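You operate a simulated robot arm through the tools that you are given. There is no shell and no other tool. Be economical: measure what you need, move in short steps, check, and stop when the job is done.

You are at the controls of a simulated robot arm. One attempt, no reset.

TASK
Start the feeder and trim its stroke till the needle meets the orange marker.
Fine: free the dial lock, lock it again after, leave marker and ramp dial alone and the feeder running. Where these are worked on the way, their far stop is far enough and under half their travel is too little: dial lock.

The check looks at the end state, three seconds after you hand in, the way a careful person would. Anything else that was tipped, shoved, dropped, spilled or broken makes it a failure.

THE ROBOT
A 6-joint arm with a fingered hand, fixed in place. Base frame: the origin is at the foot of the arm, x ahead of it, y to its left, z up. Units: mm, degrees, N and s.
With the tool pointing down near the work surface it reaches from about 180 to 880 mm from the base axis. Its first joint turns from -166.0 to 166.0 degrees. Payload 5 kg.
The tool frame sits at the grasp point between the pads (the TCP): z along the fingers, y along the line on which they close. The tips reach 36 mm beyond it. Largest opening 120 mm; the body of the gripper starts 42 mm behind the TCP. The gripper is a hand of 4 fingers: y runs from the thumb to the fingers, the wrist lies at [-19, -123, -211] in the tool frame.
Orientation is that of the tool frame in the base frame, as a unit quaternion [w, x, y, z]. With the fingers straight down and the wrist toward the robot, the tool's x, y and z point along [0, 1, 0], [1, 0, 0] and [0, 0, -1] of the base frame.

THE INTERFACE
- The arm moves only by the tool drive_tool. Its argument "moves" is a list of rows, each a list of 6 numbers: the shift along the tool's x, y, z in m, then the turn, a rotation vector about the tool's x, y, z in degrees. In form: [[x, y, z, ax, ay, az], ...]. A call has 1 to 8 rows; each row is the pose to reach, as a shift and turn from the pose commanded when the call began, along the tool's axes at that moment. A row lasts 0.2 s, in which the tool goes at most 50 mm and 8.6 degrees; a call with a longer step from one row to the next is refused whole. Where a pose cannot be reached the arm comes as near as it can. A force on the tool above 40 N (or 10 N above the force at the start of the call, whichever is more), or a blocked arm, ends the call early, and 0.2 s more pass. In this call time passes only in rows, and 0.2 s behind the last. The reply holds the time, the measured pose of the TCP, the force on the tool along the base axes, the opening and the grip force, in the units named above and with some noise, with the torque about the TCP (base axes, N m) and any sound that the robot's microphone picked up, and new pictures: "views" is both (left out), scene, wrist or none.
- Cameras (640 x 400 px; columns grow to the right, rows downward): "scene" is fixed at [399.9, -498.3, 1625.3]; the picture's right is [0.99, -0.10, 0.00], its down [-0.04, -0.43, -0.90] and it looks along [0.09, 0.90, -0.43] (base axes); focal length 346 px, centre (320, 200). "wrist" rides on the gripper at [73, -101, -142] in the tool frame; the picture's right is [-0.79, 0.29, -0.54], its down [-0.56, -0.70, 0.44] and it looks along [-0.25, 0.65, 0.71] (tool axes); focal length 280 px, centre (320, 200). There is no depth. A picture from a camera that has moved, and an enlarged one, comes with that camera's place and axes in the base frame and with its lens.
- slide_trunk(by): slides the trunk up (or, below 0, down) by that many mm; the arm rides with it, the base frame stays. It gives what a move gives, with no picture.
- curl_fingers(index, middle, ring, thumb_bend, thumb_turn): sets how far each is bent, from 0 (flat) to 100 (curled in); at 30 the hand is open as for a grip, at 70 the pads meet at the TCP. One left out holds its place. A second passes; each finger stops where it meets its share of the squeeze, and holds until it gets a number again. It is the only way to open and close the hand. It gives what a move gives, with no picture; readings hold the bend of each and the force on the fingers (four entries, about 0 where the hand has none), thumb and palm. thumb_turn goes from beside the hand (0) to across from the fingers (100), as for a grip.
- enlarge(camera, box): a new picture of the part [left, top, right, bottom] of that camera's present view, enlarged. The clock stands still meanwhile.
- finish_job(): hands the job in; it is judged then, once.

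Go step by step. Nothing tells you positions but the pictures and the camera data: compare them with the known pose of the tool, close in by small moves and look again before you grip or let go. The budget is 120 turns and 200 pictures, counting those below and the enlarged ones. Unless the task says otherwise, let go and move clear before handing in, and close with one line.

The tools are called as a command line: name --pt "numbers of a row" for each row, then --argument value for the rest, lists and objects as JSON in quotes. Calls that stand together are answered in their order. drive_tool: Moves the arm, as the interface text tells. Its arguments: {"type":"object","properties":{"moves":{"type":"array","items":{"type":"array","items":{"type":"number"}}},"views":{"type":"string","enum":["both","scene","wrist","none"]}},"required":["moves"]} The other tools are called the same way: slide_trunk (by) slides the trunk up or down; curl_fingers (index, middle, ring, thumb_bend, thumb_turn) moves the fingers one by one; enlarge (camera, box) takes an enlarged picture of a part of a camera's view; finish_job () hands the job in.

At the start:

```text
clock: 0.0
tool_pos: [449.1, 555.7, 1217.6]
tcp_rot: [0.0, 0.707, 0.707, 0.0]
force: [-0.2, -0.3, -0.6]
ft_torque: [-0.01, -0.02, 0.01]
width: 119.7
grasp_force: 0.0
shape: jaw
bend: [30.0, 30.0, 30.0, 30.0, 98.0]
finger forces: [0.0, 0.0, 0.0, 0.0, 0.0, 0.1]
trunk travel left (down, up): [-750.0, 90.0]
```

scene: 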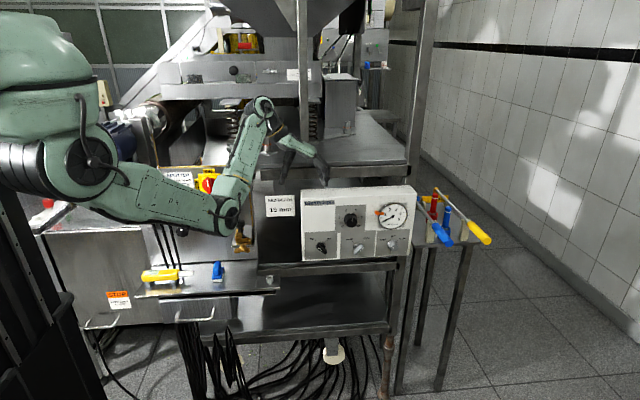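
wrist: 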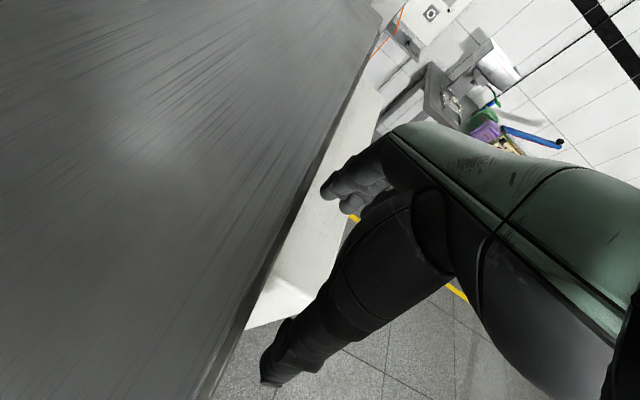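

The scene shows a control panel with a big dial, a gauge, and small switches. I'll enlarge it to read labels.

enlarge --camera "scene" --box '[295, 180, 423, 268]'

enlarge --camera "scene" --box '[130, 150, 310, 300]'

```text
4.55 times, centred on (359, 224) of scene
camera zoom: at [399.9, -498.3, 1625.3], right [0.99, -0.1, 0.0], down [-0.04, -0.43, -0.9], along [0.09, 0.9, -0.43], focal length 1573 px, centre (143, 91)
```

zoom: 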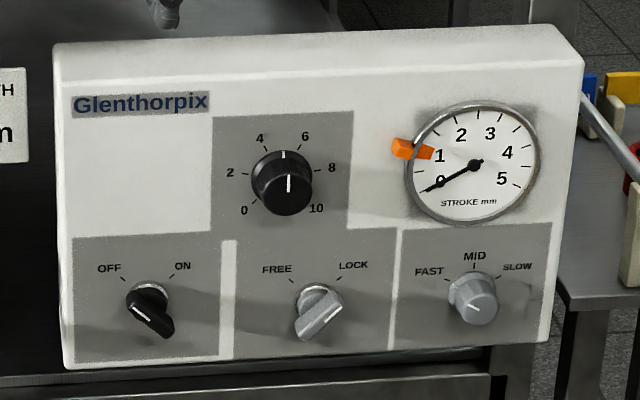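

```text
2.67 times, centred on (220, 225) of scene
camera zoom: at [399.9, -498.3, 1625.3], right [0.99, -0.1, 0.0], down [-0.04, -0.43, -0.9], along [0.09, 0.9, -0.43], focal length 923 px, centre (587, 133)
```

zoom: 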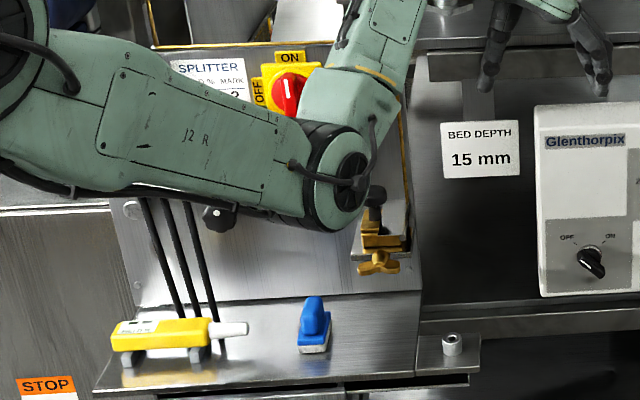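

The panel has a power switch (OFF), the stroke dial, the dial lock and the ramp dial, and it faces roughly -y. I'll back away and turn the fingers to point along +y.

drive_tool --pt "-0.03 0 0 0 8.5 0" --pt "-0.06 0 0 0 17 0" --pt "-0.09 0 0 0 25.5 0" --pt "-0.12 0 0 0 34 0" --pt "-0.15 0 0 0 42.5 0" --pt "-0.18 0 0 0 51 0" --pt "-0.2 0 0 0 59.5 0" --pt "-0.2 0 0 0 68 0"

```text
clock: 1.8
tool_pos: [449.3, 355.2, 1219.2]
tcp_rot: [-0.397, 0.586, 0.586, 0.396]
force: [0.1, 0.2, 0.2]
ft_torque: [0.0, -0.02, 0.0]
width: 119.8
grasp_force: 0.1
shape: jaw
bend: [30.0, 30.0, 30.0, 30.0, 98.0]
finger forces: [0.0, 0.0, 0.0, 0.0, 0.0, 0.0]
trunk travel left (down, up): [-750.0, 90.0]
camera wrist: at [347.7, 250.4, 1338.4], right [0.29, -0.8, -0.53], down [-0.7, 0.2, -0.68], along [0.65, 0.57, -0.5], focal length 280 px, centre (320, 200)
```

scene: 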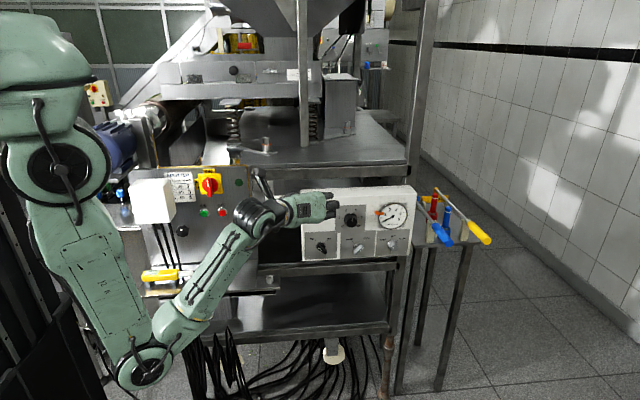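
wrist: 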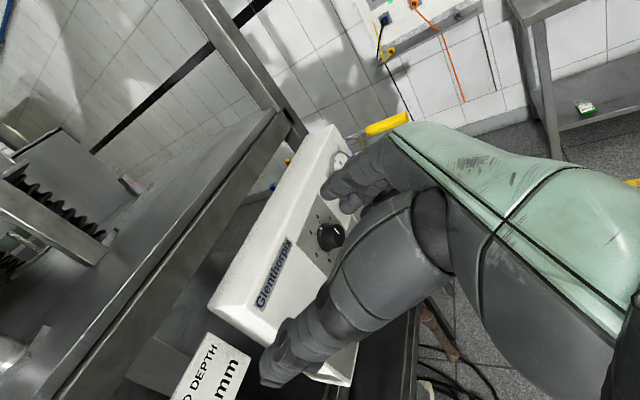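

Two-view triangulation puts the dial cap near (608, 508, 1058), with the panel facing -y. I'll zoom in to see the knob states.

enlarge --camera "scene" --box '[306, 228, 386, 264]'

enlarge --camera "wrist" --box '[210, 120, 370, 320]'

```text
8.00 times, centred on (346, 246) of scene
camera zoom: at [399.9, -498.3, 1625.3], right [0.99, -0.1, 0.0], down [-0.04, -0.43, -0.9], along [0.09, 0.9, -0.43], focal length 2769 px, centre (112, -168)
```

zoom: 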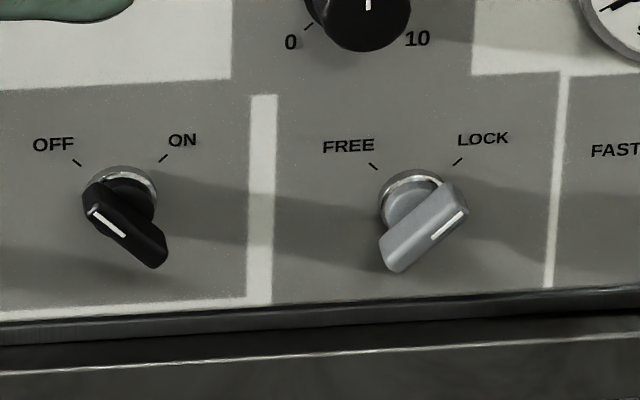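

```text
2.00 times, centred on (290, 220) of wrist
camera zoom: at [347.7, 250.4, 1338.4], right [0.29, -0.8, -0.53], down [-0.7, 0.2, -0.68], along [0.65, 0.57, -0.5], focal length 561 px, centre (380, 160)
```

zoom: 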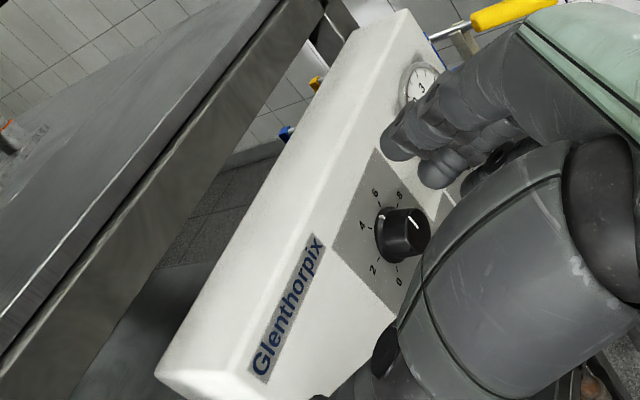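

Power points to OFF and the lock points to LOCK. I'll finish levelling the tool and make a pointing hand (index out, the others curled).

drive_tool --pt "0 0 0 0 8 0" --pt "0 0 0 0 16 0" --pt "0 0 0 0 22 0" --views "none"

curl_fingers --index 30 --middle 100 --ring 100 --thumb_bend 30 --thumb_turn 0

drive_tool --pt "0 0 0 0 0 0"

enlarge --camera "scene" --box '[230, 170, 390, 270]'

```text
clock: 2.6
tool_pos: [450.0, 355.9, 1218.5]
tcp_rot: [0.501, -0.5, -0.499, -0.501]
force: [0.2, 0.9, 0.4]
ft_torque: [-0.02, 0.0, 0.0]
width: 119.9
grasp_force: 0.1
shape: jaw
bend: [30.0, 30.0, 30.0, 30.0, 98.0]
finger forces: [0.1, 0.1, 0.1, 0.0, 0.1, 0.0]
trunk travel left (down, up): [-750.0, 90.0]
```

```text
clock: 3.6
tool_pos: [450.0, 355.8, 1217.4]
tcp_rot: [-0.5, 0.499, 0.5, 0.5]
force: [-0.9, 0.1, 0.0]
ft_torque: [0.01, -0.01, -0.01]
width: 171.7
grasp_force: 0.0
shape: fingers
bend: [30.0, 100.0, 100.0, 30.0, 0.0]
finger forces: [0.0, 0.0, 0.0, 0.0, 0.0, 0.1]
trunk travel left (down, up): [-750.0, 90.0]
```

```text
clock: 4.0
tool_pos: [449.1, 354.8, 1217.3]
tcp_rot: [-0.5, 0.5, 0.5, 0.5]
force: [0.4, -0.4, 0.3]
ft_torque: [0.0, -0.03, 0.01]
width: 171.7
grasp_force: 0.0
shape: fingers
bend: [30.0, 100.0, 100.0, 30.0, 0.0]
finger forces: [0.1, 0.0, 0.1, 0.0, 0.1, 0.1]
trunk travel left (down, up): [-750.0, 90.0]
camera wrist: at [347.7, 213.6, 1290.3], right [0.29, -0.54, -0.79], down [-0.7, 0.44, -0.56], along [0.65, 0.71, -0.25], focal length 280 px, centre (320, 200)
```

scene: 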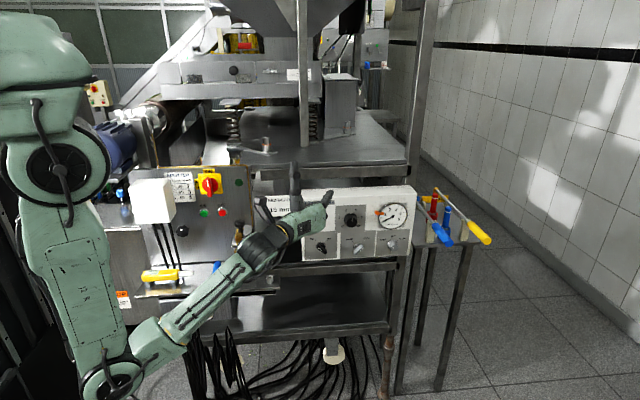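
wrist: 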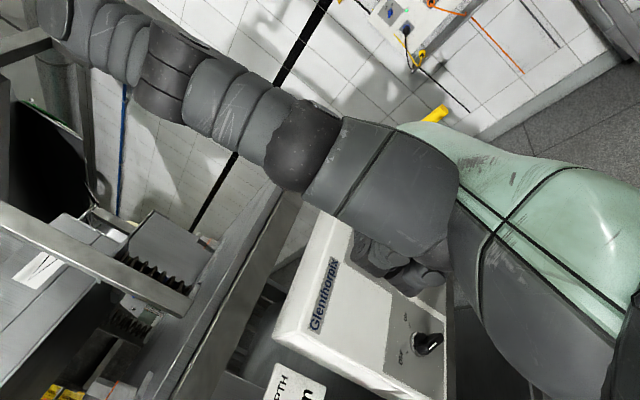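

```text
4.00 times, centred on (310, 220) of scene
camera zoom: at [399.9, -498.3, 1625.3], right [0.99, -0.1, 0.0], down [-0.04, -0.43, -0.9], along [0.09, 0.9, -0.43], focal length 1384 px, centre (360, 120)
```

zoom: 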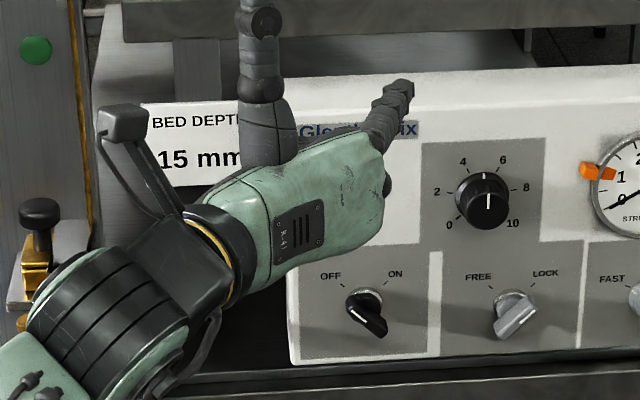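

The index finger is on top and usable, but the thumb sticks up, so I'll tuck it. Then I'll lower the trunk in steps towards the knob height.

curl_fingers --thumb_bend 100 --thumb_turn 60

slide_trunk --by -120

drive_tool --pt "0 0 0 0 0 0"

enlarge --camera "scene" --box '[230, 180, 390, 280]'

```text
clock: 5.0
tool_pos: [449.2, 356.0, 1217.8]
tcp_rot: [0.5, -0.5, -0.5, -0.5]
force: [-0.5, 0.0, -0.1]
ft_torque: [0.01, 0.0, 0.02]
width: 44.5
grasp_force: 0.0
shape: fingers
bend: [30.0, 100.0, 100.0, 100.0, 61.0]
finger forces: [0.0, 0.0, 0.1, 0.0, 0.0, 0.0]
trunk travel left (down, up): [-750.0, 90.0]
```

```text
clock: 6.5
tool_pos: [449.6, 356.3, 1098.9]
tcp_rot: [-0.499, 0.5, 0.5, 0.5]
force: [0.2, 0.3, 0.0]
ft_torque: [-0.01, -0.02, -0.01]
width: 44.4
grasp_force: 0.0
shape: fingers
bend: [30.0, 100.0, 100.0, 100.0, 61.0]
finger forces: [0.1, 0.0, 0.0, 0.1, 0.0, 0.0]
trunk travel left (down, up): [-630.0, 210.0]
```

```text
clock: 6.9
tool_pos: [450.6, 356.5, 1096.7]
tcp_rot: [-0.5, 0.5, 0.5, 0.5]
force: [-0.4, -0.4, 0.2]
ft_torque: [-0.01, 0.0, 0.03]
width: 44.5
grasp_force: 0.0
shape: fingers
bend: [30.0, 100.0, 100.0, 100.0, 61.0]
finger forces: [0.0, 0.1, 0.0, 0.0, 0.0, 0.0]
trunk travel left (down, up): [-630.0, 210.0]
camera wrist: at [347.7, 213.6, 1170.3], right [0.29, -0.54, -0.79], down [-0.7, 0.44, -0.56], along [0.65, 0.71, -0.25], focal length 280 px, centre (320, 200)
```

scene: 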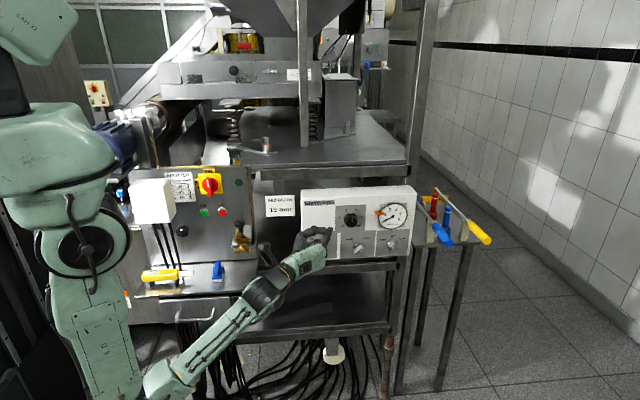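
wrist: 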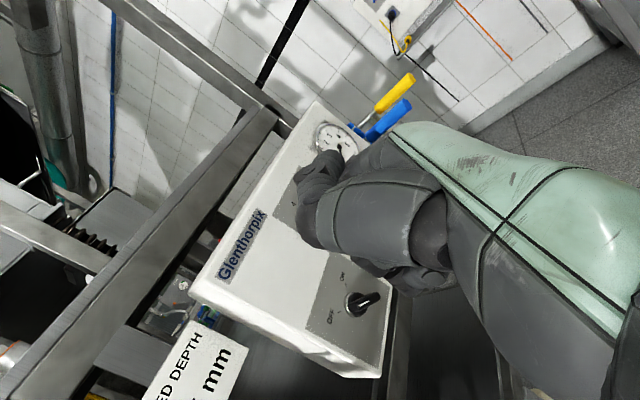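

```text
4.00 times, centred on (310, 230) of scene
camera zoom: at [399.9, -498.3, 1625.3], right [0.99, -0.1, 0.0], down [-0.04, -0.43, -0.9], along [0.09, 0.9, -0.43], focal length 1384 px, centre (360, 80)
```

zoom: 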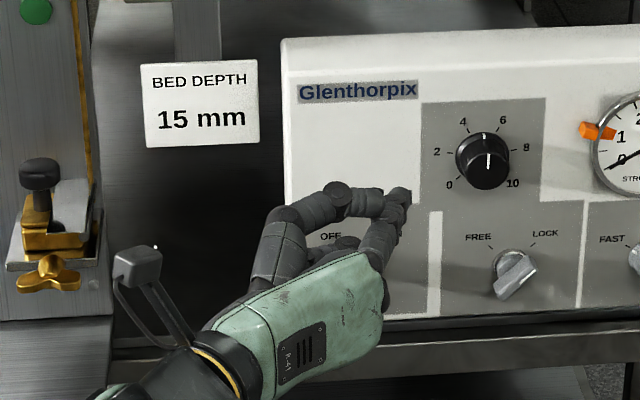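

curl_fingers --thumb_bend 100 --thumb_turn 0

enlarge --camera "scene" --box '[230, 180, 390, 280]'

enlarge --camera "wrist" --box '[160, 80, 480, 400]'

```text
clock: 7.9
tool_pos: [449.0, 355.2, 1098.1]
tcp_rot: [0.501, -0.5, -0.5, -0.5]
force: [1.2, 1.1, -0.8]
ft_torque: [0.01, 0.02, -0.04]
width: 66.2
grasp_force: 0.1
shape: fingers
bend: [30.0, 100.0, 100.0, 100.0, 0.0]
finger forces: [0.0, 0.0, 0.0, 0.0, 0.0, 0.0]
trunk travel left (down, up): [-630.0, 210.0]
```

```text
4.00 times, centred on (310, 230) of scene
camera zoom: at [399.9, -498.3, 1625.3], right [0.99, -0.1, 0.0], down [-0.04, -0.43, -0.9], along [0.09, 0.9, -0.43], focal length 1384 px, centre (360, 80)
```

zoom: 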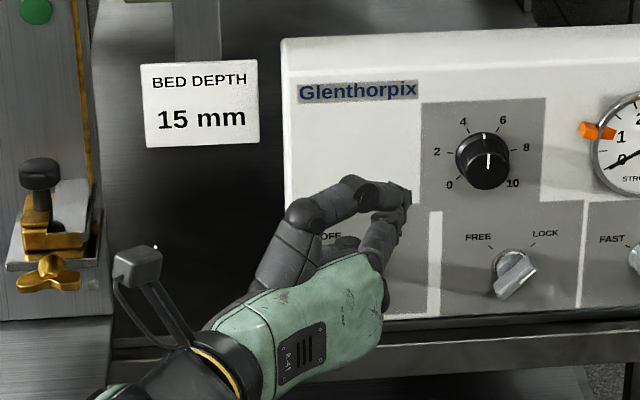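

```text
1.25 times, centred on (320, 240) of wrist
camera zoom: at [347.6, 213.6, 1170.3], right [0.29, -0.54, -0.79], down [-0.7, 0.44, -0.56], along [0.65, 0.71, -0.25], focal length 350 px, centre (320, 150)
```

zoom: 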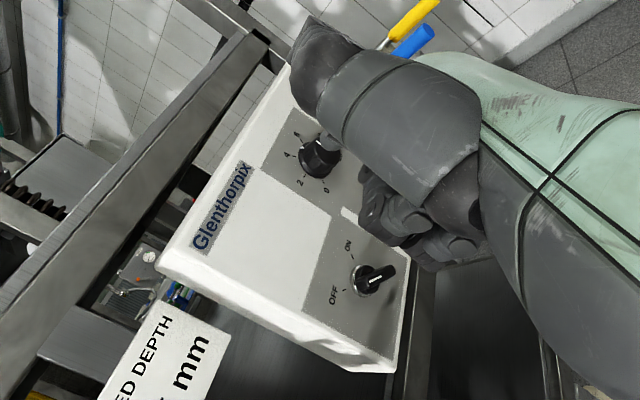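

The thumb crowds the index there, so I'll leave it straight up and out of the way, then lower the trunk again.

curl_fingers --thumb_bend 20 --thumb_turn 0

slide_trunk --by -144

drive_tool --pt "0 0.009 0.03 0 0 0" --pt "0 0.017 0.06 0 0 0"

enlarge --camera "scene" --box '[290, 200, 390, 270]'

```text
clock: 8.9
tool_pos: [449.2, 356.3, 1096.8]
tcp_rot: [0.501, -0.5, -0.5, -0.5]
force: [0.3, 0.0, 0.3]
ft_torque: [0.0, 0.0, 0.01]
width: 179.0
grasp_force: 0.2
shape: fingers
bend: [30.0, 100.0, 100.0, 20.0, 0.0]
finger forces: [0.0, 0.1, 0.0, 0.0, 0.0, 0.0]
trunk travel left (down, up): [-630.0, 210.0]
```

```text
clock: 10.6
tool_pos: [449.8, 357.7, 954.3]
tcp_rot: [-0.5, 0.5, 0.5, 0.501]
force: [0.1, 0.0, 0.0]
ft_torque: [-0.01, 0.03, -0.02]
width: 179.1
grasp_force: 0.0
shape: fingers
bend: [30.0, 100.0, 100.0, 20.0, 0.0]
finger forces: [0.1, 0.1, 0.1, 0.0, 0.0, 0.0]
trunk travel left (down, up): [-486.0, 354.0]
```

```text
clock: 11.2
tool_pos: [464.6, 414.2, 955.0]
tcp_rot: [-0.5, 0.5, 0.5, 0.5]
force: [-1.0, -0.2, 0.4]
ft_torque: [0.01, 0.01, 0.01]
width: 179.4
grasp_force: 0.1
shape: fingers
bend: [30.0, 100.0, 100.0, 20.0, 0.0]
finger forces: [0.1, 0.1, 0.0, 0.1, 0.1, 0.1]
trunk travel left (down, up): [-486.0, 354.0]
camera wrist: at [363.9, 273.1, 1026.9], right [0.29, -0.54, -0.79], down [-0.7, 0.44, -0.56], along [0.65, 0.71, -0.25], focal length 280 px, centre (320, 200)
```

scene: 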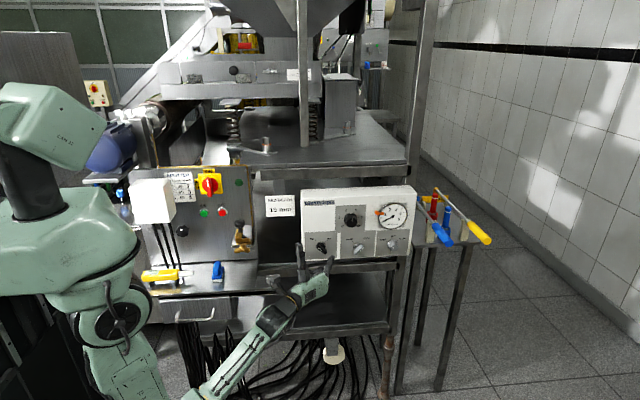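
wrist: 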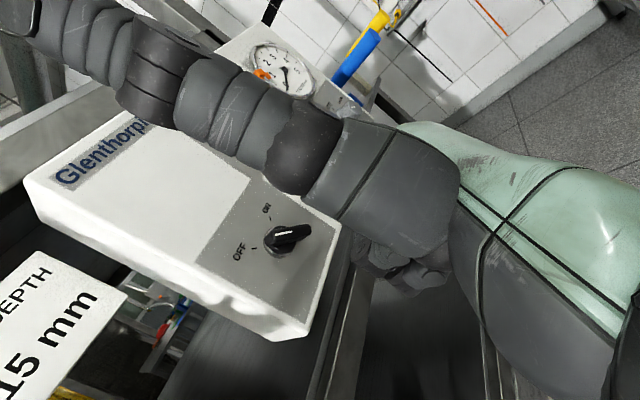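

```text
5.71 times, centred on (340, 235) of scene
camera zoom: at [399.9, -498.3, 1625.3], right [0.99, -0.1, 0.0], down [-0.04, -0.43, -0.9], along [0.09, 0.9, -0.43], focal length 1978 px, centre (206, 0)
```

zoom: 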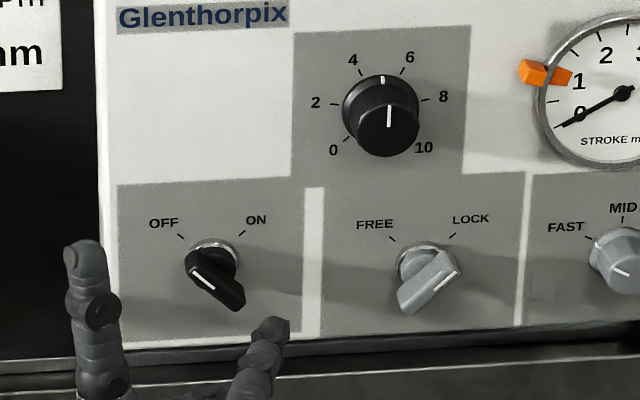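

The index tip is at about TCP+(70, 36, 7), and the power knob centre is at about (506, 501, 961). I'll place the fingertip to the right of the power bar.

drive_tool --pt "0.01 0.005 0.03 0 0 0" --pt "0.01 0.005 0.05 0 0 0" --pt "0.01 0.005 0.062 0 0 0"

enlarge --camera "scene" --box '[290, 200, 390, 270]'

enlarge --camera "wrist" --box '[180, 150, 380, 300]'

```text
clock: 12.0
tool_pos: [470.7, 476.3, 964.8]
tcp_rot: [-0.5, 0.501, 0.5, 0.5]
force: [0.0, 0.4, -0.1]
ft_torque: [0.03, 0.02, 0.01]
width: 179.3
grasp_force: 0.1
shape: fingers
bend: [30.0, 100.0, 100.0, 20.0, 0.0]
finger forces: [0.1, 0.1, 0.0, 0.0, 0.1, 0.1]
trunk travel left (down, up): [-486.0, 354.0]
camera wrist: at [369.0, 334.2, 1036.7], right [0.29, -0.54, -0.79], down [-0.7, 0.44, -0.56], along [0.65, 0.71, -0.25], focal length 280 px, centre (320, 200)
```

scene: 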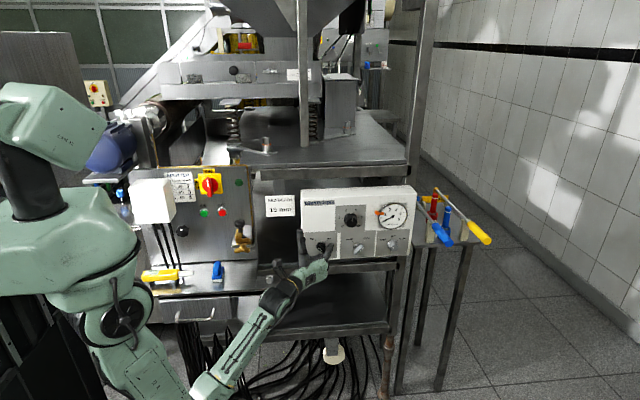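
wrist: 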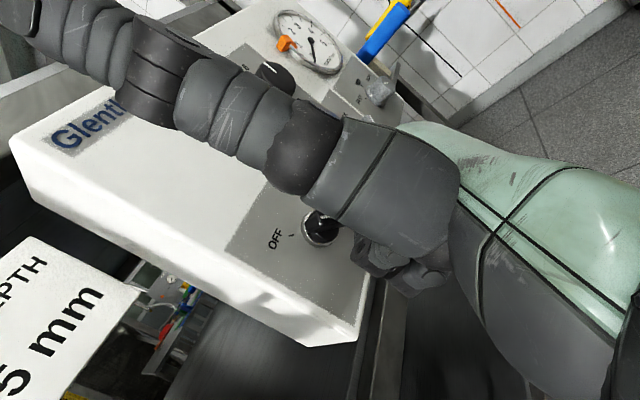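

```text
5.71 times, centred on (340, 235) of scene
camera zoom: at [399.9, -498.3, 1625.3], right [0.99, -0.1, 0.0], down [-0.04, -0.43, -0.9], along [0.09, 0.9, -0.43], focal length 1978 px, centre (206, 0)
```

zoom: 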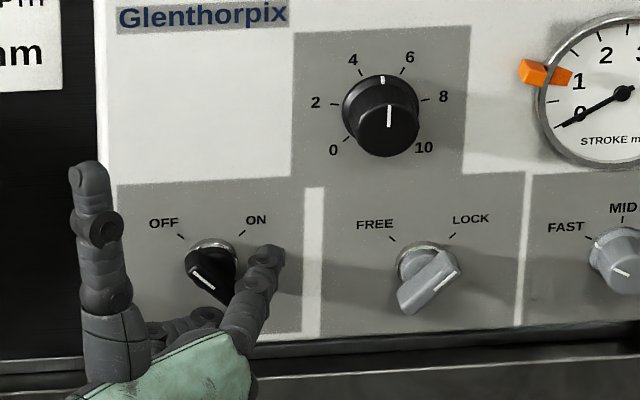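

```text
2.67 times, centred on (280, 225) of wrist
camera zoom: at [369.0, 334.2, 1036.7], right [0.29, -0.54, -0.79], down [-0.7, 0.44, -0.56], along [0.65, 0.71, -0.25], focal length 748 px, centre (427, 133)
```

zoom: 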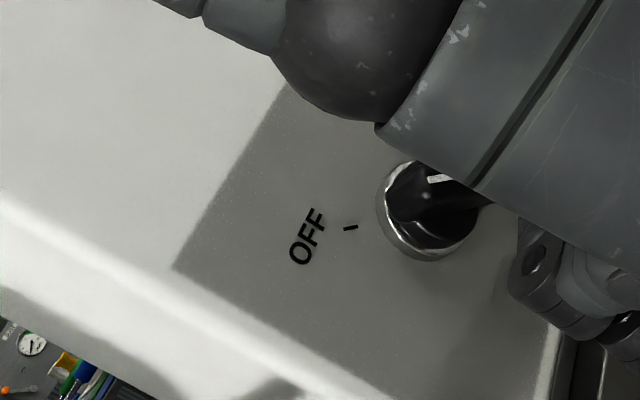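

drive_tool --pt "-0.009 -0.01 0 0 0 0" --pt "-0.021 -0.014 0 0 0 0" --pt "-0.031 -0.021 0 0 0 0" --pt "-0.037 -0.029 0 0 0 0" --views "none"

enlarge --camera "scene" --box '[290, 200, 390, 270]'

```text
clock: 13.0
tool_pos: [441.5, 477.5, 925.7]
tcp_rot: [-0.5, 0.501, 0.499, 0.5]
force: [-0.6, 0.8, -0.5]
ft_torque: [0.0, -0.03, 0.0]
width: 179.3
grasp_force: 0.1
shape: fingers
bend: [30.0, 100.0, 100.0, 20.0, 0.0]
finger forces: [0.0, 0.0, 0.0, 0.0, 0.0, 0.0]
trunk travel left (down, up): [-486.0, 354.0]
```

```text
5.71 times, centred on (340, 235) of scene
camera zoom: at [399.9, -498.3, 1625.3], right [0.99, -0.1, 0.0], down [-0.04, -0.43, -0.9], along [0.09, 0.9, -0.43], focal length 1978 px, centre (206, 0)
```

zoom: 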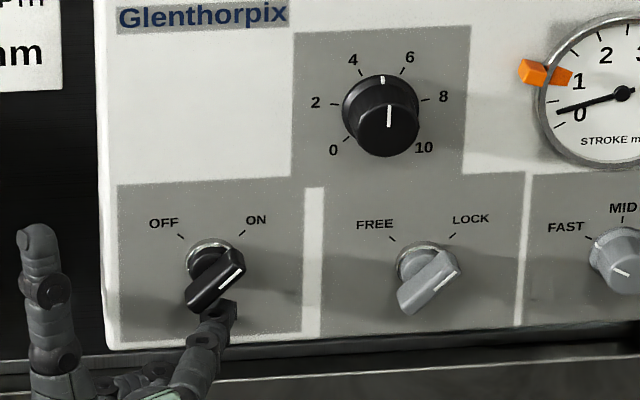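

The power is on and the needle is rising. Next I'll back off and place the fingertip to the left of the lock bar, whose centre is near (635, 501, 952).

drive_tool --pt "0 0 -0.04 0 0 0" --pt "0.03 0.03 -0.045 0 0 0" --pt "0.03 0.06 -0.045 0 0 0" --pt "0.03 0.085 -0.045 0 0 0" --pt "0.03 0.085 -0.02 0 0 0" --pt "0.03 0.085 -0.002 0 0 0" --views "none"

enlarge --camera "scene" --box '[305, 190, 415, 267]'

```text
clock: 14.4
tool_pos: [528.1, 477.0, 957.1]
tcp_rot: [-0.5, 0.5, 0.501, 0.5]
force: [0.5, -0.1, 0.1]
ft_torque: [0.02, -0.01, -0.01]
width: 179.1
grasp_force: 0.1
shape: fingers
bend: [30.0, 100.0, 100.0, 20.0, 0.0]
finger forces: [0.1, 0.0, 0.1, 0.1, 0.0, 0.0]
trunk travel left (down, up): [-486.0, 354.0]
```

```text
5.19 times, centred on (360, 228) of scene
camera zoom: at [399.9, -498.3, 1625.3], right [0.99, -0.1, 0.0], down [-0.04, -0.43, -0.9], along [0.09, 0.9, -0.43], focal length 1798 px, centre (112, 52)
```

zoom: 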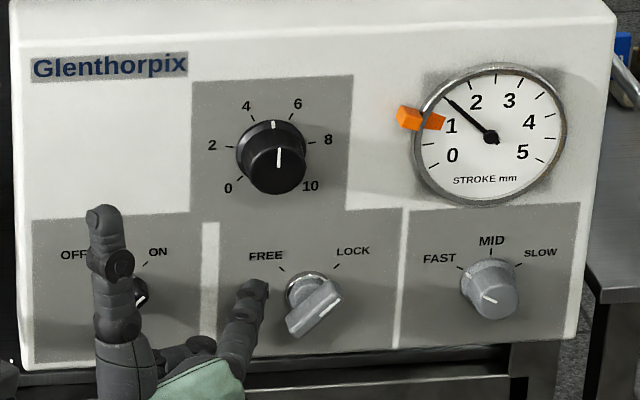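

drive_tool --pt "-0.009 0.013 0 0 0 0" --pt "-0.021 0.017 0 0 0 0" --pt "-0.031 0.024 0 0 0 0" --pt "-0.037 0.033 0 0 0 0" --views "none"

enlarge --camera "scene" --box '[305, 190, 415, 267]'

```text
clock: 15.4
tool_pos: [560.5, 476.8, 919.4]
tcp_rot: [-0.5, 0.5, 0.5, 0.5]
force: [-0.6, -0.1, -0.1]
ft_torque: [-0.02, 0.02, 0.02]
width: 178.9
grasp_force: 0.2
shape: fingers
bend: [31.0, 100.0, 100.0, 20.0, 0.0]
finger forces: [0.4, 0.1, 0.0, 0.1, 0.0, 0.0]
trunk travel left (down, up): [-486.0, 354.0]
```

```text
5.19 times, centred on (360, 228) of scene
camera zoom: at [399.9, -498.3, 1625.3], right [0.99, -0.1, 0.0], down [-0.04, -0.43, -0.9], along [0.09, 0.9, -0.43], focal length 1798 px, centre (112, 52)
```

zoom: 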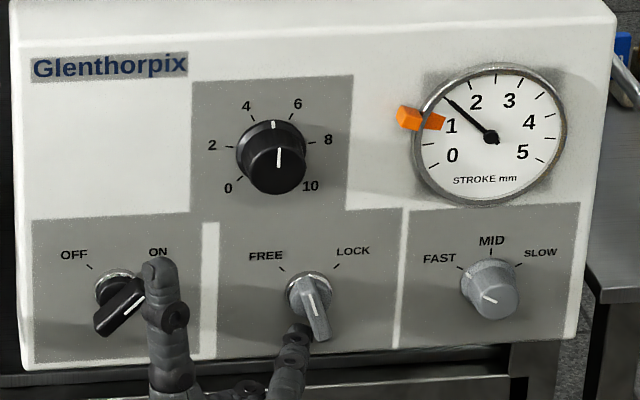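

The lock is only just past vertical, so I'll keep pushing to the right and a little up.

drive_tool --pt "0.001 0.006 0 0 0 0" --pt "0.003 0.012 0 0 0 0" --pt "0.006 0.016 0 0 0 0" --views "none"

enlarge --camera "scene" --box '[305, 190, 415, 267]'

```text
clock: 16.2
tool_pos: [575.9, 476.0, 924.7]
tcp_rot: [0.501, -0.501, -0.5, -0.499]
force: [-4.5, -0.9, -5.5]
ft_torque: [-0.1, 0.25, 0.0]
width: 179.1
grasp_force: 2.3
shape: fingers
bend: [33.0, 100.0, 100.0, 20.0, 0.0]
finger forces: [5.8, 0.1, 0.0, 0.0, 0.1, 0.1]
trunk travel left (down, up): [-486.0, 354.0]
```

```text
5.19 times, centred on (360, 228) of scene
camera zoom: at [399.9, -498.3, 1625.3], right [0.99, -0.1, 0.0], down [-0.04, -0.43, -0.9], along [0.09, 0.9, -0.43], focal length 1798 px, centre (112, 52)
```

zoom: 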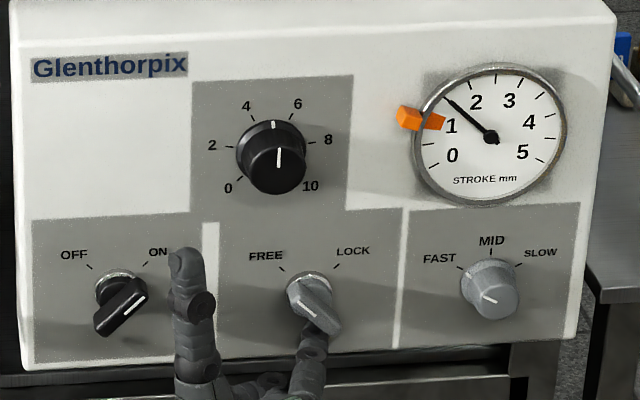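

The lock is at the FREE stop. I'll back off, and then shape a tripod grip (thumb, index, middle) for the dial.

drive_tool --pt "-0.006 -0.012 0 0 0 0" --pt "-0.006 -0.012 -0.03 0 0 0" --pt "0.0 -0.012 -0.07 0 0 0" --pt "0.045 -0.005 -0.08 0 0 8" --pt "0.09 0.01 -0.08 0 0 16" --pt "0.133 0.02 -0.08 0 0 24" --views "none"

curl_fingers --index 45 --middle 45 --ring 100 --thumb_bend 40 --thumb_turn 98

drive_tool --pt "0 0 0 0 0 0"

enlarge --camera "scene" --box '[295, 175, 415, 265]'

```text
clock: 17.6
tool_pos: [598.9, 396.7, 1058.0]
tcp_rot: [-0.594, 0.594, 0.384, 0.384]
force: [0.7, -0.2, -0.1]
ft_torque: [0.03, 0.01, 0.01]
width: 179.2
grasp_force: 0.2
shape: fingers
bend: [30.0, 100.0, 100.0, 20.0, 0.0]
finger forces: [0.1, 0.0, 0.1, 0.0, 0.0, 0.1]
trunk travel left (down, up): [-486.0, 354.0]
```

```text
clock: 18.6
tool_pos: [598.1, 395.1, 1059.0]
tcp_rot: [-0.593, 0.593, 0.384, 0.385]
force: [0.8, -0.4, 0.6]
ft_torque: [-0.02, 0.03, 0.05]
width: 87.5
grasp_force: 0.1
shape: fingers
bend: [45.0, 45.0, 100.0, 40.0, 97.0]
finger forces: [0.0, 0.1, 0.0, 0.0, 0.0, 0.1]
trunk travel left (down, up): [-486.0, 354.0]
```

```text
clock: 19.0
tool_pos: [597.9, 396.6, 1057.7]
tcp_rot: [-0.593, 0.593, 0.385, 0.385]
force: [-0.6, -0.8, -0.5]
ft_torque: [0.0, 0.03, 0.02]
width: 87.3
grasp_force: 0.1
shape: fingers
bend: [45.0, 45.0, 100.0, 40.0, 97.0]
finger forces: [0.1, 0.0, 0.1, 0.0, 0.1, 0.0]
trunk travel left (down, up): [-486.0, 354.0]
camera wrist: at [534.5, 253.3, 1166.2], right [-0.06, -0.54, -0.84], down [-0.87, 0.44, -0.23], along [0.49, 0.71, -0.5], focal length 280 px, centre (320, 200)
```

scene: 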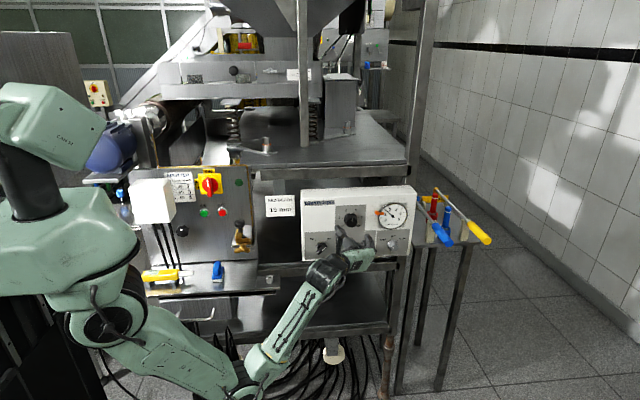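
wrist: 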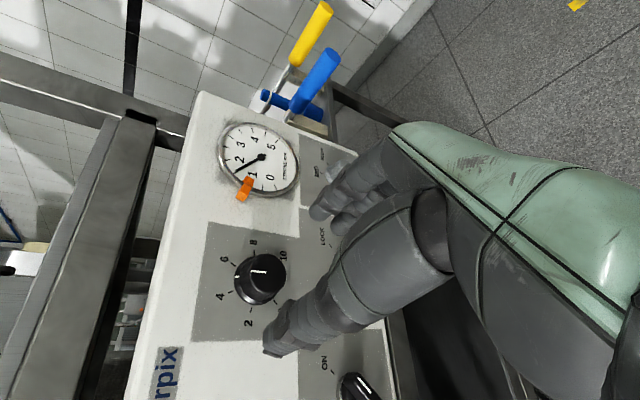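

```text
4.44 times, centred on (355, 220) of scene
camera zoom: at [399.9, -498.3, 1625.3], right [0.99, -0.1, 0.0], down [-0.04, -0.43, -0.9], along [0.09, 0.9, -0.43], focal length 1538 px, centre (164, 111)
```

zoom: 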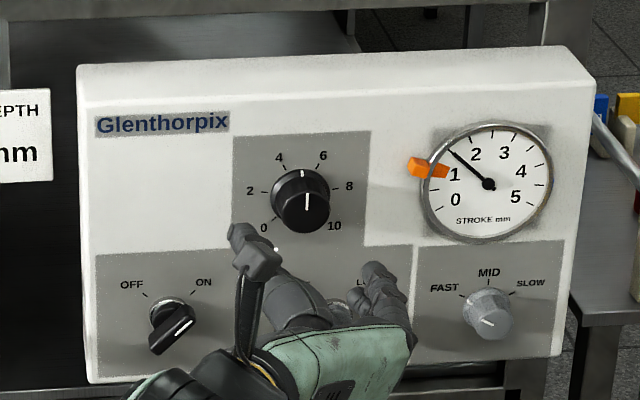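

The dial is confirmed at about (608.5, 508, 1059), and the fingertips match the model. I'm approaching the dial now.

drive_tool --pt "0.0056 0.009 0.03 0 0 0" --pt "0.0056 0.009 0.06 0 0 0" --pt "0.0056 0.009 0.085 0 0 0"

enlarge --camera "scene" --box '[305, 180, 415, 260]'

enlarge --camera "wrist" --box '[180, 180, 380, 380]'

```text
clock: 19.8
tool_pos: [611.6, 475.9, 1059.4]
tcp_rot: [-0.592, 0.594, 0.384, 0.386]
force: [-2.6, -19.6, -4.1]
ft_torque: [-0.73, 0.18, -0.66]
width: 87.1
grasp_force: 10.0
shape: fingers
bend: [45.0, 44.0, 100.0, 40.0, 97.0]
finger forces: [0.1, 19.4, 0.0, 0.0, 0.0, 0.0]
trunk travel left (down, up): [-486.0, 354.0]
camera wrist: at [547.7, 333.3, 1167.4], right [-0.06, -0.54, -0.84], down [-0.87, 0.45, -0.23], along [0.5, 0.71, -0.5], focal length 280 px, centre (320, 200)
```

scene: 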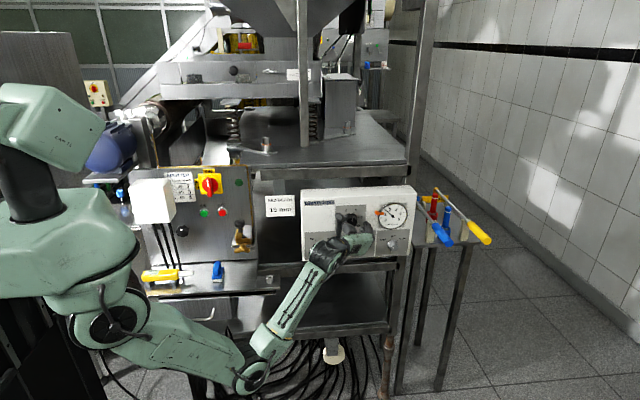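
wrist: 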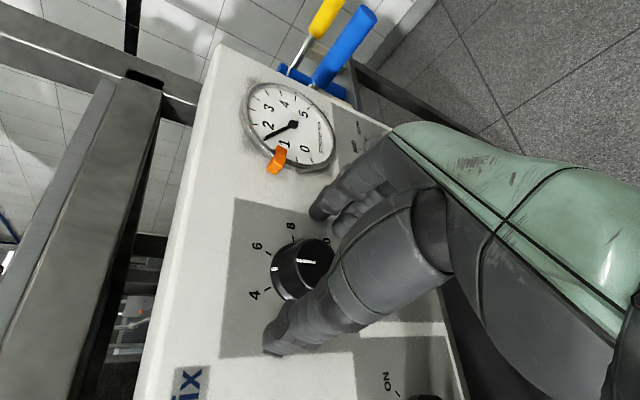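

```text
5.00 times, centred on (360, 220) of scene
camera zoom: at [399.9, -498.3, 1625.3], right [0.99, -0.1, 0.0], down [-0.04, -0.43, -0.9], along [0.09, 0.9, -0.43], focal length 1731 px, centre (120, 100)
```

zoom: 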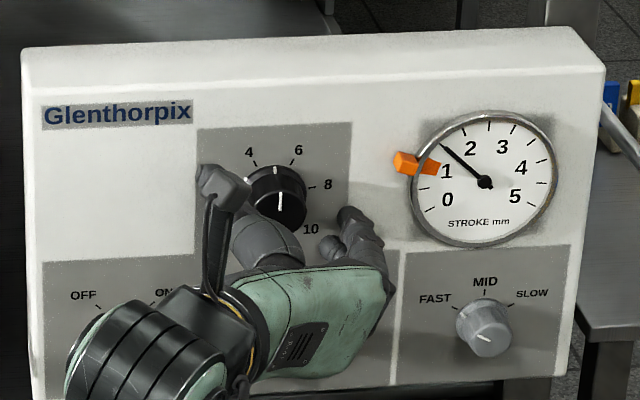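

```text
2.00 times, centred on (280, 280) of wrist
camera zoom: at [547.7, 333.3, 1167.4], right [-0.06, -0.54, -0.84], down [-0.87, 0.45, -0.23], along [0.5, 0.71, -0.5], focal length 561 px, centre (400, 40)
```

zoom: 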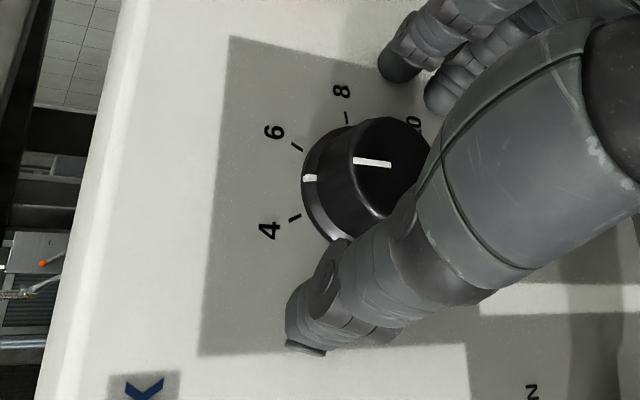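

The middle fingertip touched the panel (19 N), so I'll back off about 9 mm from there and close gently.

drive_tool --pt "0 0 -0.008 0 0 0" --pt "-0.001 -0.002 -0.014 0 0 0" --views "none"

curl_fingers --index 52 --middle 52 --thumb_bend 52

enlarge --camera "scene" --box '[325, 190, 405, 240]'

enlarge --camera "wrist" --box '[180, 180, 380, 380]'

```text
clock: 20.4
tool_pos: [606.3, 465.8, 1060.6]
tcp_rot: [0.594, -0.592, -0.385, -0.386]
force: [0.4, -1.6, 0.0]
ft_torque: [-0.01, -0.04, -0.02]
width: 87.1
grasp_force: 0.1
shape: fingers
bend: [45.0, 45.0, 100.0, 40.0, 97.0]
finger forces: [0.0, 0.0, 0.1, 0.0, 0.0, 0.0]
trunk travel left (down, up): [-486.0, 354.0]
```

```text
clock: 21.4
tool_pos: [606.1, 465.8, 1059.8]
tcp_rot: [0.594, -0.593, -0.385, -0.384]
force: [1.1, -0.1, 0.1]
ft_torque: [-0.04, 0.01, 0.01]
width: 58.8
grasp_force: 0.1
shape: fingers
bend: [52.0, 52.0, 100.0, 52.0, 98.0]
finger forces: [0.1, 0.0, 0.0, 0.0, 0.0, 0.0]
trunk travel left (down, up): [-486.0, 354.0]
```

```text
8.00 times, centred on (365, 215) of scene
camera zoom: at [399.9, -498.3, 1625.3], right [0.99, -0.1, 0.0], down [-0.04, -0.43, -0.9], along [0.09, 0.9, -0.43], focal length 2769 px, centre (-40, 80)
```

zoom: 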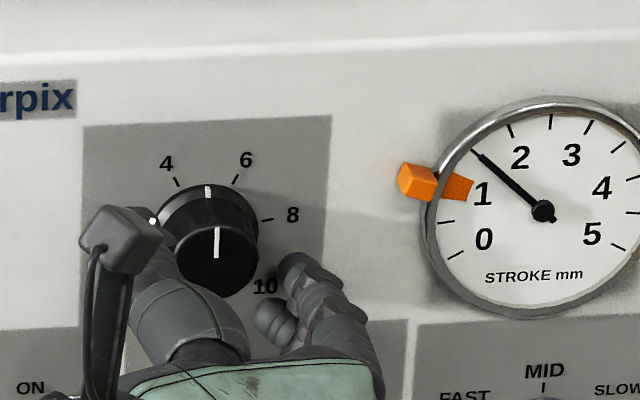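

```text
2.00 times, centred on (280, 280) of wrist
camera zoom: at [543.3, 324.0, 1166.9], right [-0.06, -0.54, -0.84], down [-0.87, 0.44, -0.23], along [0.49, 0.71, -0.5], focal length 561 px, centre (400, 40)
```

zoom: 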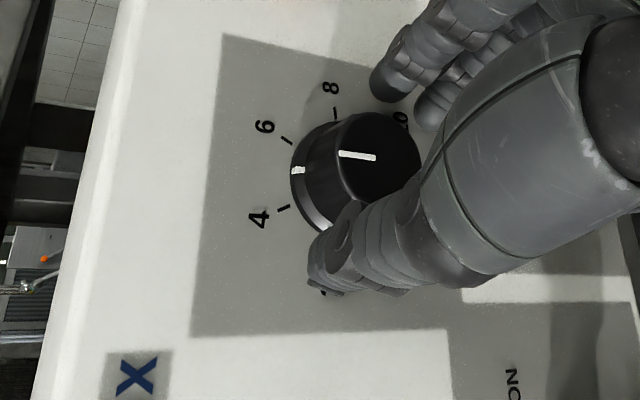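

curl_fingers --index 57 --middle 57 --thumb_bend 57

enlarge --camera "scene" --box '[325, 190, 405, 240]'

enlarge --camera "wrist" --box '[180, 180, 380, 380]'

```text
clock: 22.4
tool_pos: [606.6, 465.9, 1059.3]
tcp_rot: [0.593, -0.593, -0.386, -0.384]
force: [-0.2, -0.9, -0.4]
ft_torque: [0.01, -0.01, 0.03]
width: 47.1
grasp_force: 0.2
shape: fingers
bend: [56.0, 56.0, 100.0, 56.0, 99.0]
finger forces: [0.1, 0.0, 0.0, 0.1, 0.2, 0.0]
trunk travel left (down, up): [-486.0, 354.0]
```

```text
8.00 times, centred on (365, 215) of scene
camera zoom: at [399.9, -498.3, 1625.3], right [0.99, -0.1, 0.0], down [-0.04, -0.43, -0.9], along [0.09, 0.9, -0.43], focal length 2769 px, centre (-40, 80)
```

zoom: 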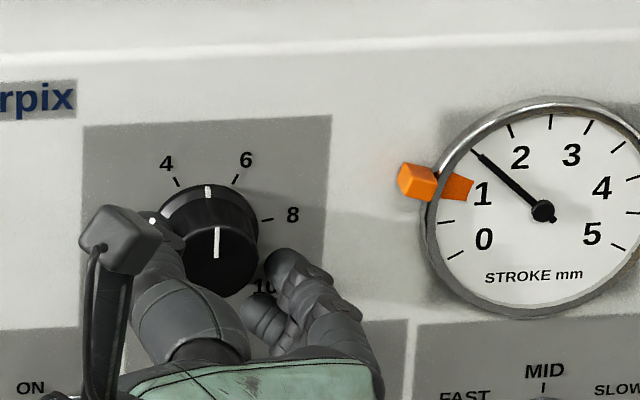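

```text
2.00 times, centred on (280, 280) of wrist
camera zoom: at [543.3, 324.0, 1167.0], right [-0.06, -0.54, -0.84], down [-0.87, 0.44, -0.23], along [0.49, 0.71, -0.5], focal length 561 px, centre (400, 40)
```

zoom: 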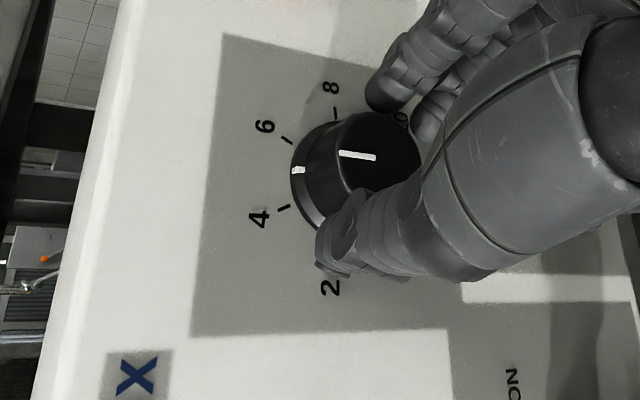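

drive_tool --pt "0 0 0.005 0 0 0" --views "none"

curl_fingers --index 63 --middle 63 --thumb_bend 62

enlarge --camera "scene" --box '[325, 190, 405, 240]'

enlarge --camera "wrist" --box '[180, 180, 380, 380]'

```text
clock: 22.8
tool_pos: [605.7, 473.1, 1058.4]
tcp_rot: [0.593, -0.593, -0.384, -0.386]
force: [0.0, 0.3, 0.5]
ft_torque: [0.01, -0.01, -0.01]
width: 46.6
grasp_force: 0.0
shape: fingers
bend: [56.0, 56.0, 100.0, 56.0, 99.0]
finger forces: [0.0, 0.0, 0.0, 0.0, 0.1, 0.0]
trunk travel left (down, up): [-486.0, 354.0]
```

```text
clock: 23.8
tool_pos: [604.9, 472.8, 1059.7]
tcp_rot: [0.593, -0.593, -0.385, -0.386]
force: [-2.1, 1.9, 1.5]
ft_torque: [-0.02, 0.0, 0.02]
width: 37.5
grasp_force: 3.2
shape: fingers
bend: [60.0, 63.0, 100.0, 58.0, 99.0]
finger forces: [2.3, 0.0, 0.0, 0.0, 4.6, 0.0]
trunk travel left (down, up): [-486.0, 354.0]
```

```text
8.00 times, centred on (365, 215) of scene
camera zoom: at [399.9, -498.3, 1625.3], right [0.99, -0.1, 0.0], down [-0.04, -0.43, -0.9], along [0.09, 0.9, -0.43], focal length 2769 px, centre (-40, 80)
```

zoom: 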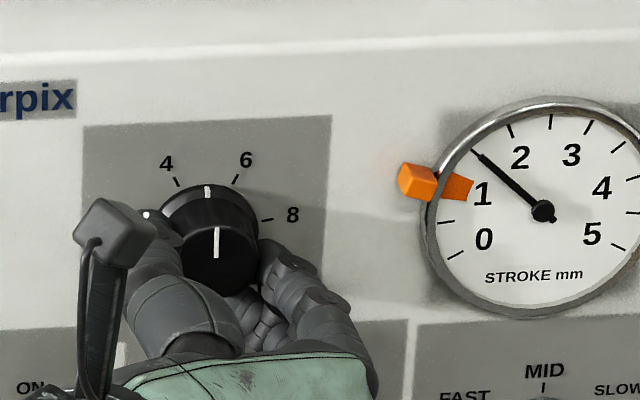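

```text
2.00 times, centred on (280, 280) of wrist
camera zoom: at [542.1, 329.7, 1166.3], right [-0.06, -0.54, -0.84], down [-0.87, 0.44, -0.23], along [0.49, 0.71, -0.5], focal length 561 px, centre (400, 40)
```

zoom: 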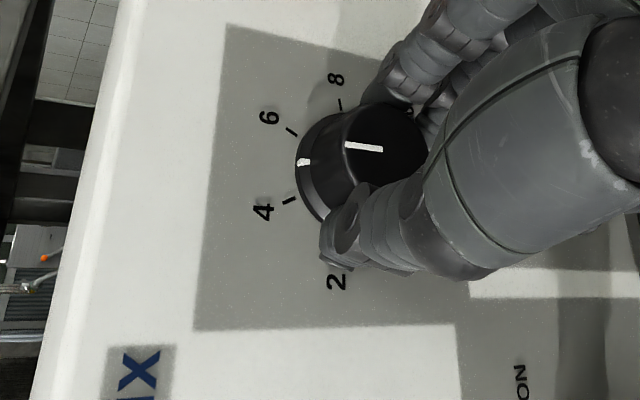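

Thumb and index are holding the dial. I'll tighten and bring the middle finger on.

curl_fingers --index 66 --middle 70 --thumb_bend 66

enlarge --camera "scene" --box '[325, 190, 405, 240]'

```text
clock: 24.8
tool_pos: [605.2, 472.5, 1059.0]
tcp_rot: [-0.593, 0.593, 0.386, 0.385]
force: [-1.6, 2.0, 0.3]
ft_torque: [0.0, -0.01, 0.03]
width: 36.7
grasp_force: 7.7
shape: fingers
bend: [61.0, 68.0, 100.0, 59.0, 99.0]
finger forces: [4.5, 2.5, 0.1, 0.0, 8.5, 0.0]
trunk travel left (down, up): [-486.0, 354.0]
```

```text
8.00 times, centred on (365, 215) of scene
camera zoom: at [399.9, -498.3, 1625.3], right [0.99, -0.1, 0.0], down [-0.04, -0.43, -0.9], along [0.09, 0.9, -0.43], focal length 2769 px, centre (-40, 80)
```

zoom: 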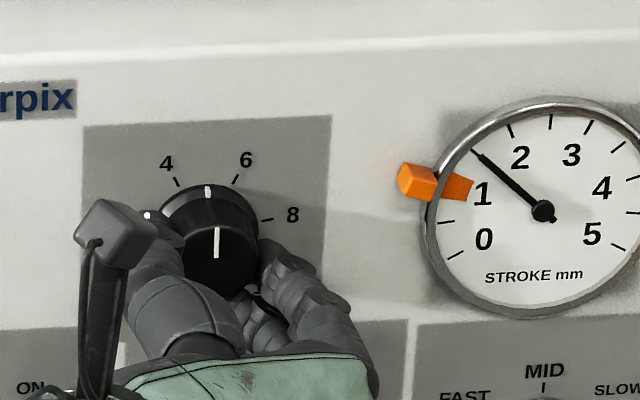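

drive_tool --pt "-0.0002 0 0 0 0 -4" --pt "-0.0004 0.0001 0 0 0 -8" --pt "-0.0006 0.0002 0 0 0 -12" --pt "-0.0008 0.0003 0 0 0 -16" --views "none"

enlarge --camera "scene" --box '[325, 190, 405, 240]'

```text
clock: 25.8
tool_pos: [605.0, 471.2, 1058.2]
tcp_rot: [0.534, -0.534, -0.464, -0.464]
force: [2.9, 0.9, 0.2]
ft_torque: [0.01, 0.05, -0.13]
width: 36.8
grasp_force: 8.1
shape: fingers
bend: [60.0, 68.0, 100.0, 60.0, 99.0]
finger forces: [6.8, 3.0, 0.0, 0.0, 6.4, 0.0]
trunk travel left (down, up): [-486.0, 354.0]
```

```text
8.00 times, centred on (365, 215) of scene
camera zoom: at [399.9, -498.3, 1625.3], right [0.99, -0.1, 0.0], down [-0.04, -0.43, -0.9], along [0.09, 0.9, -0.43], focal length 2769 px, centre (-40, 80)
```

zoom: 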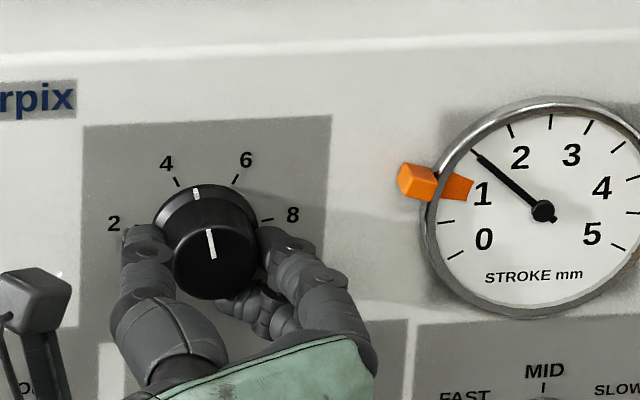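

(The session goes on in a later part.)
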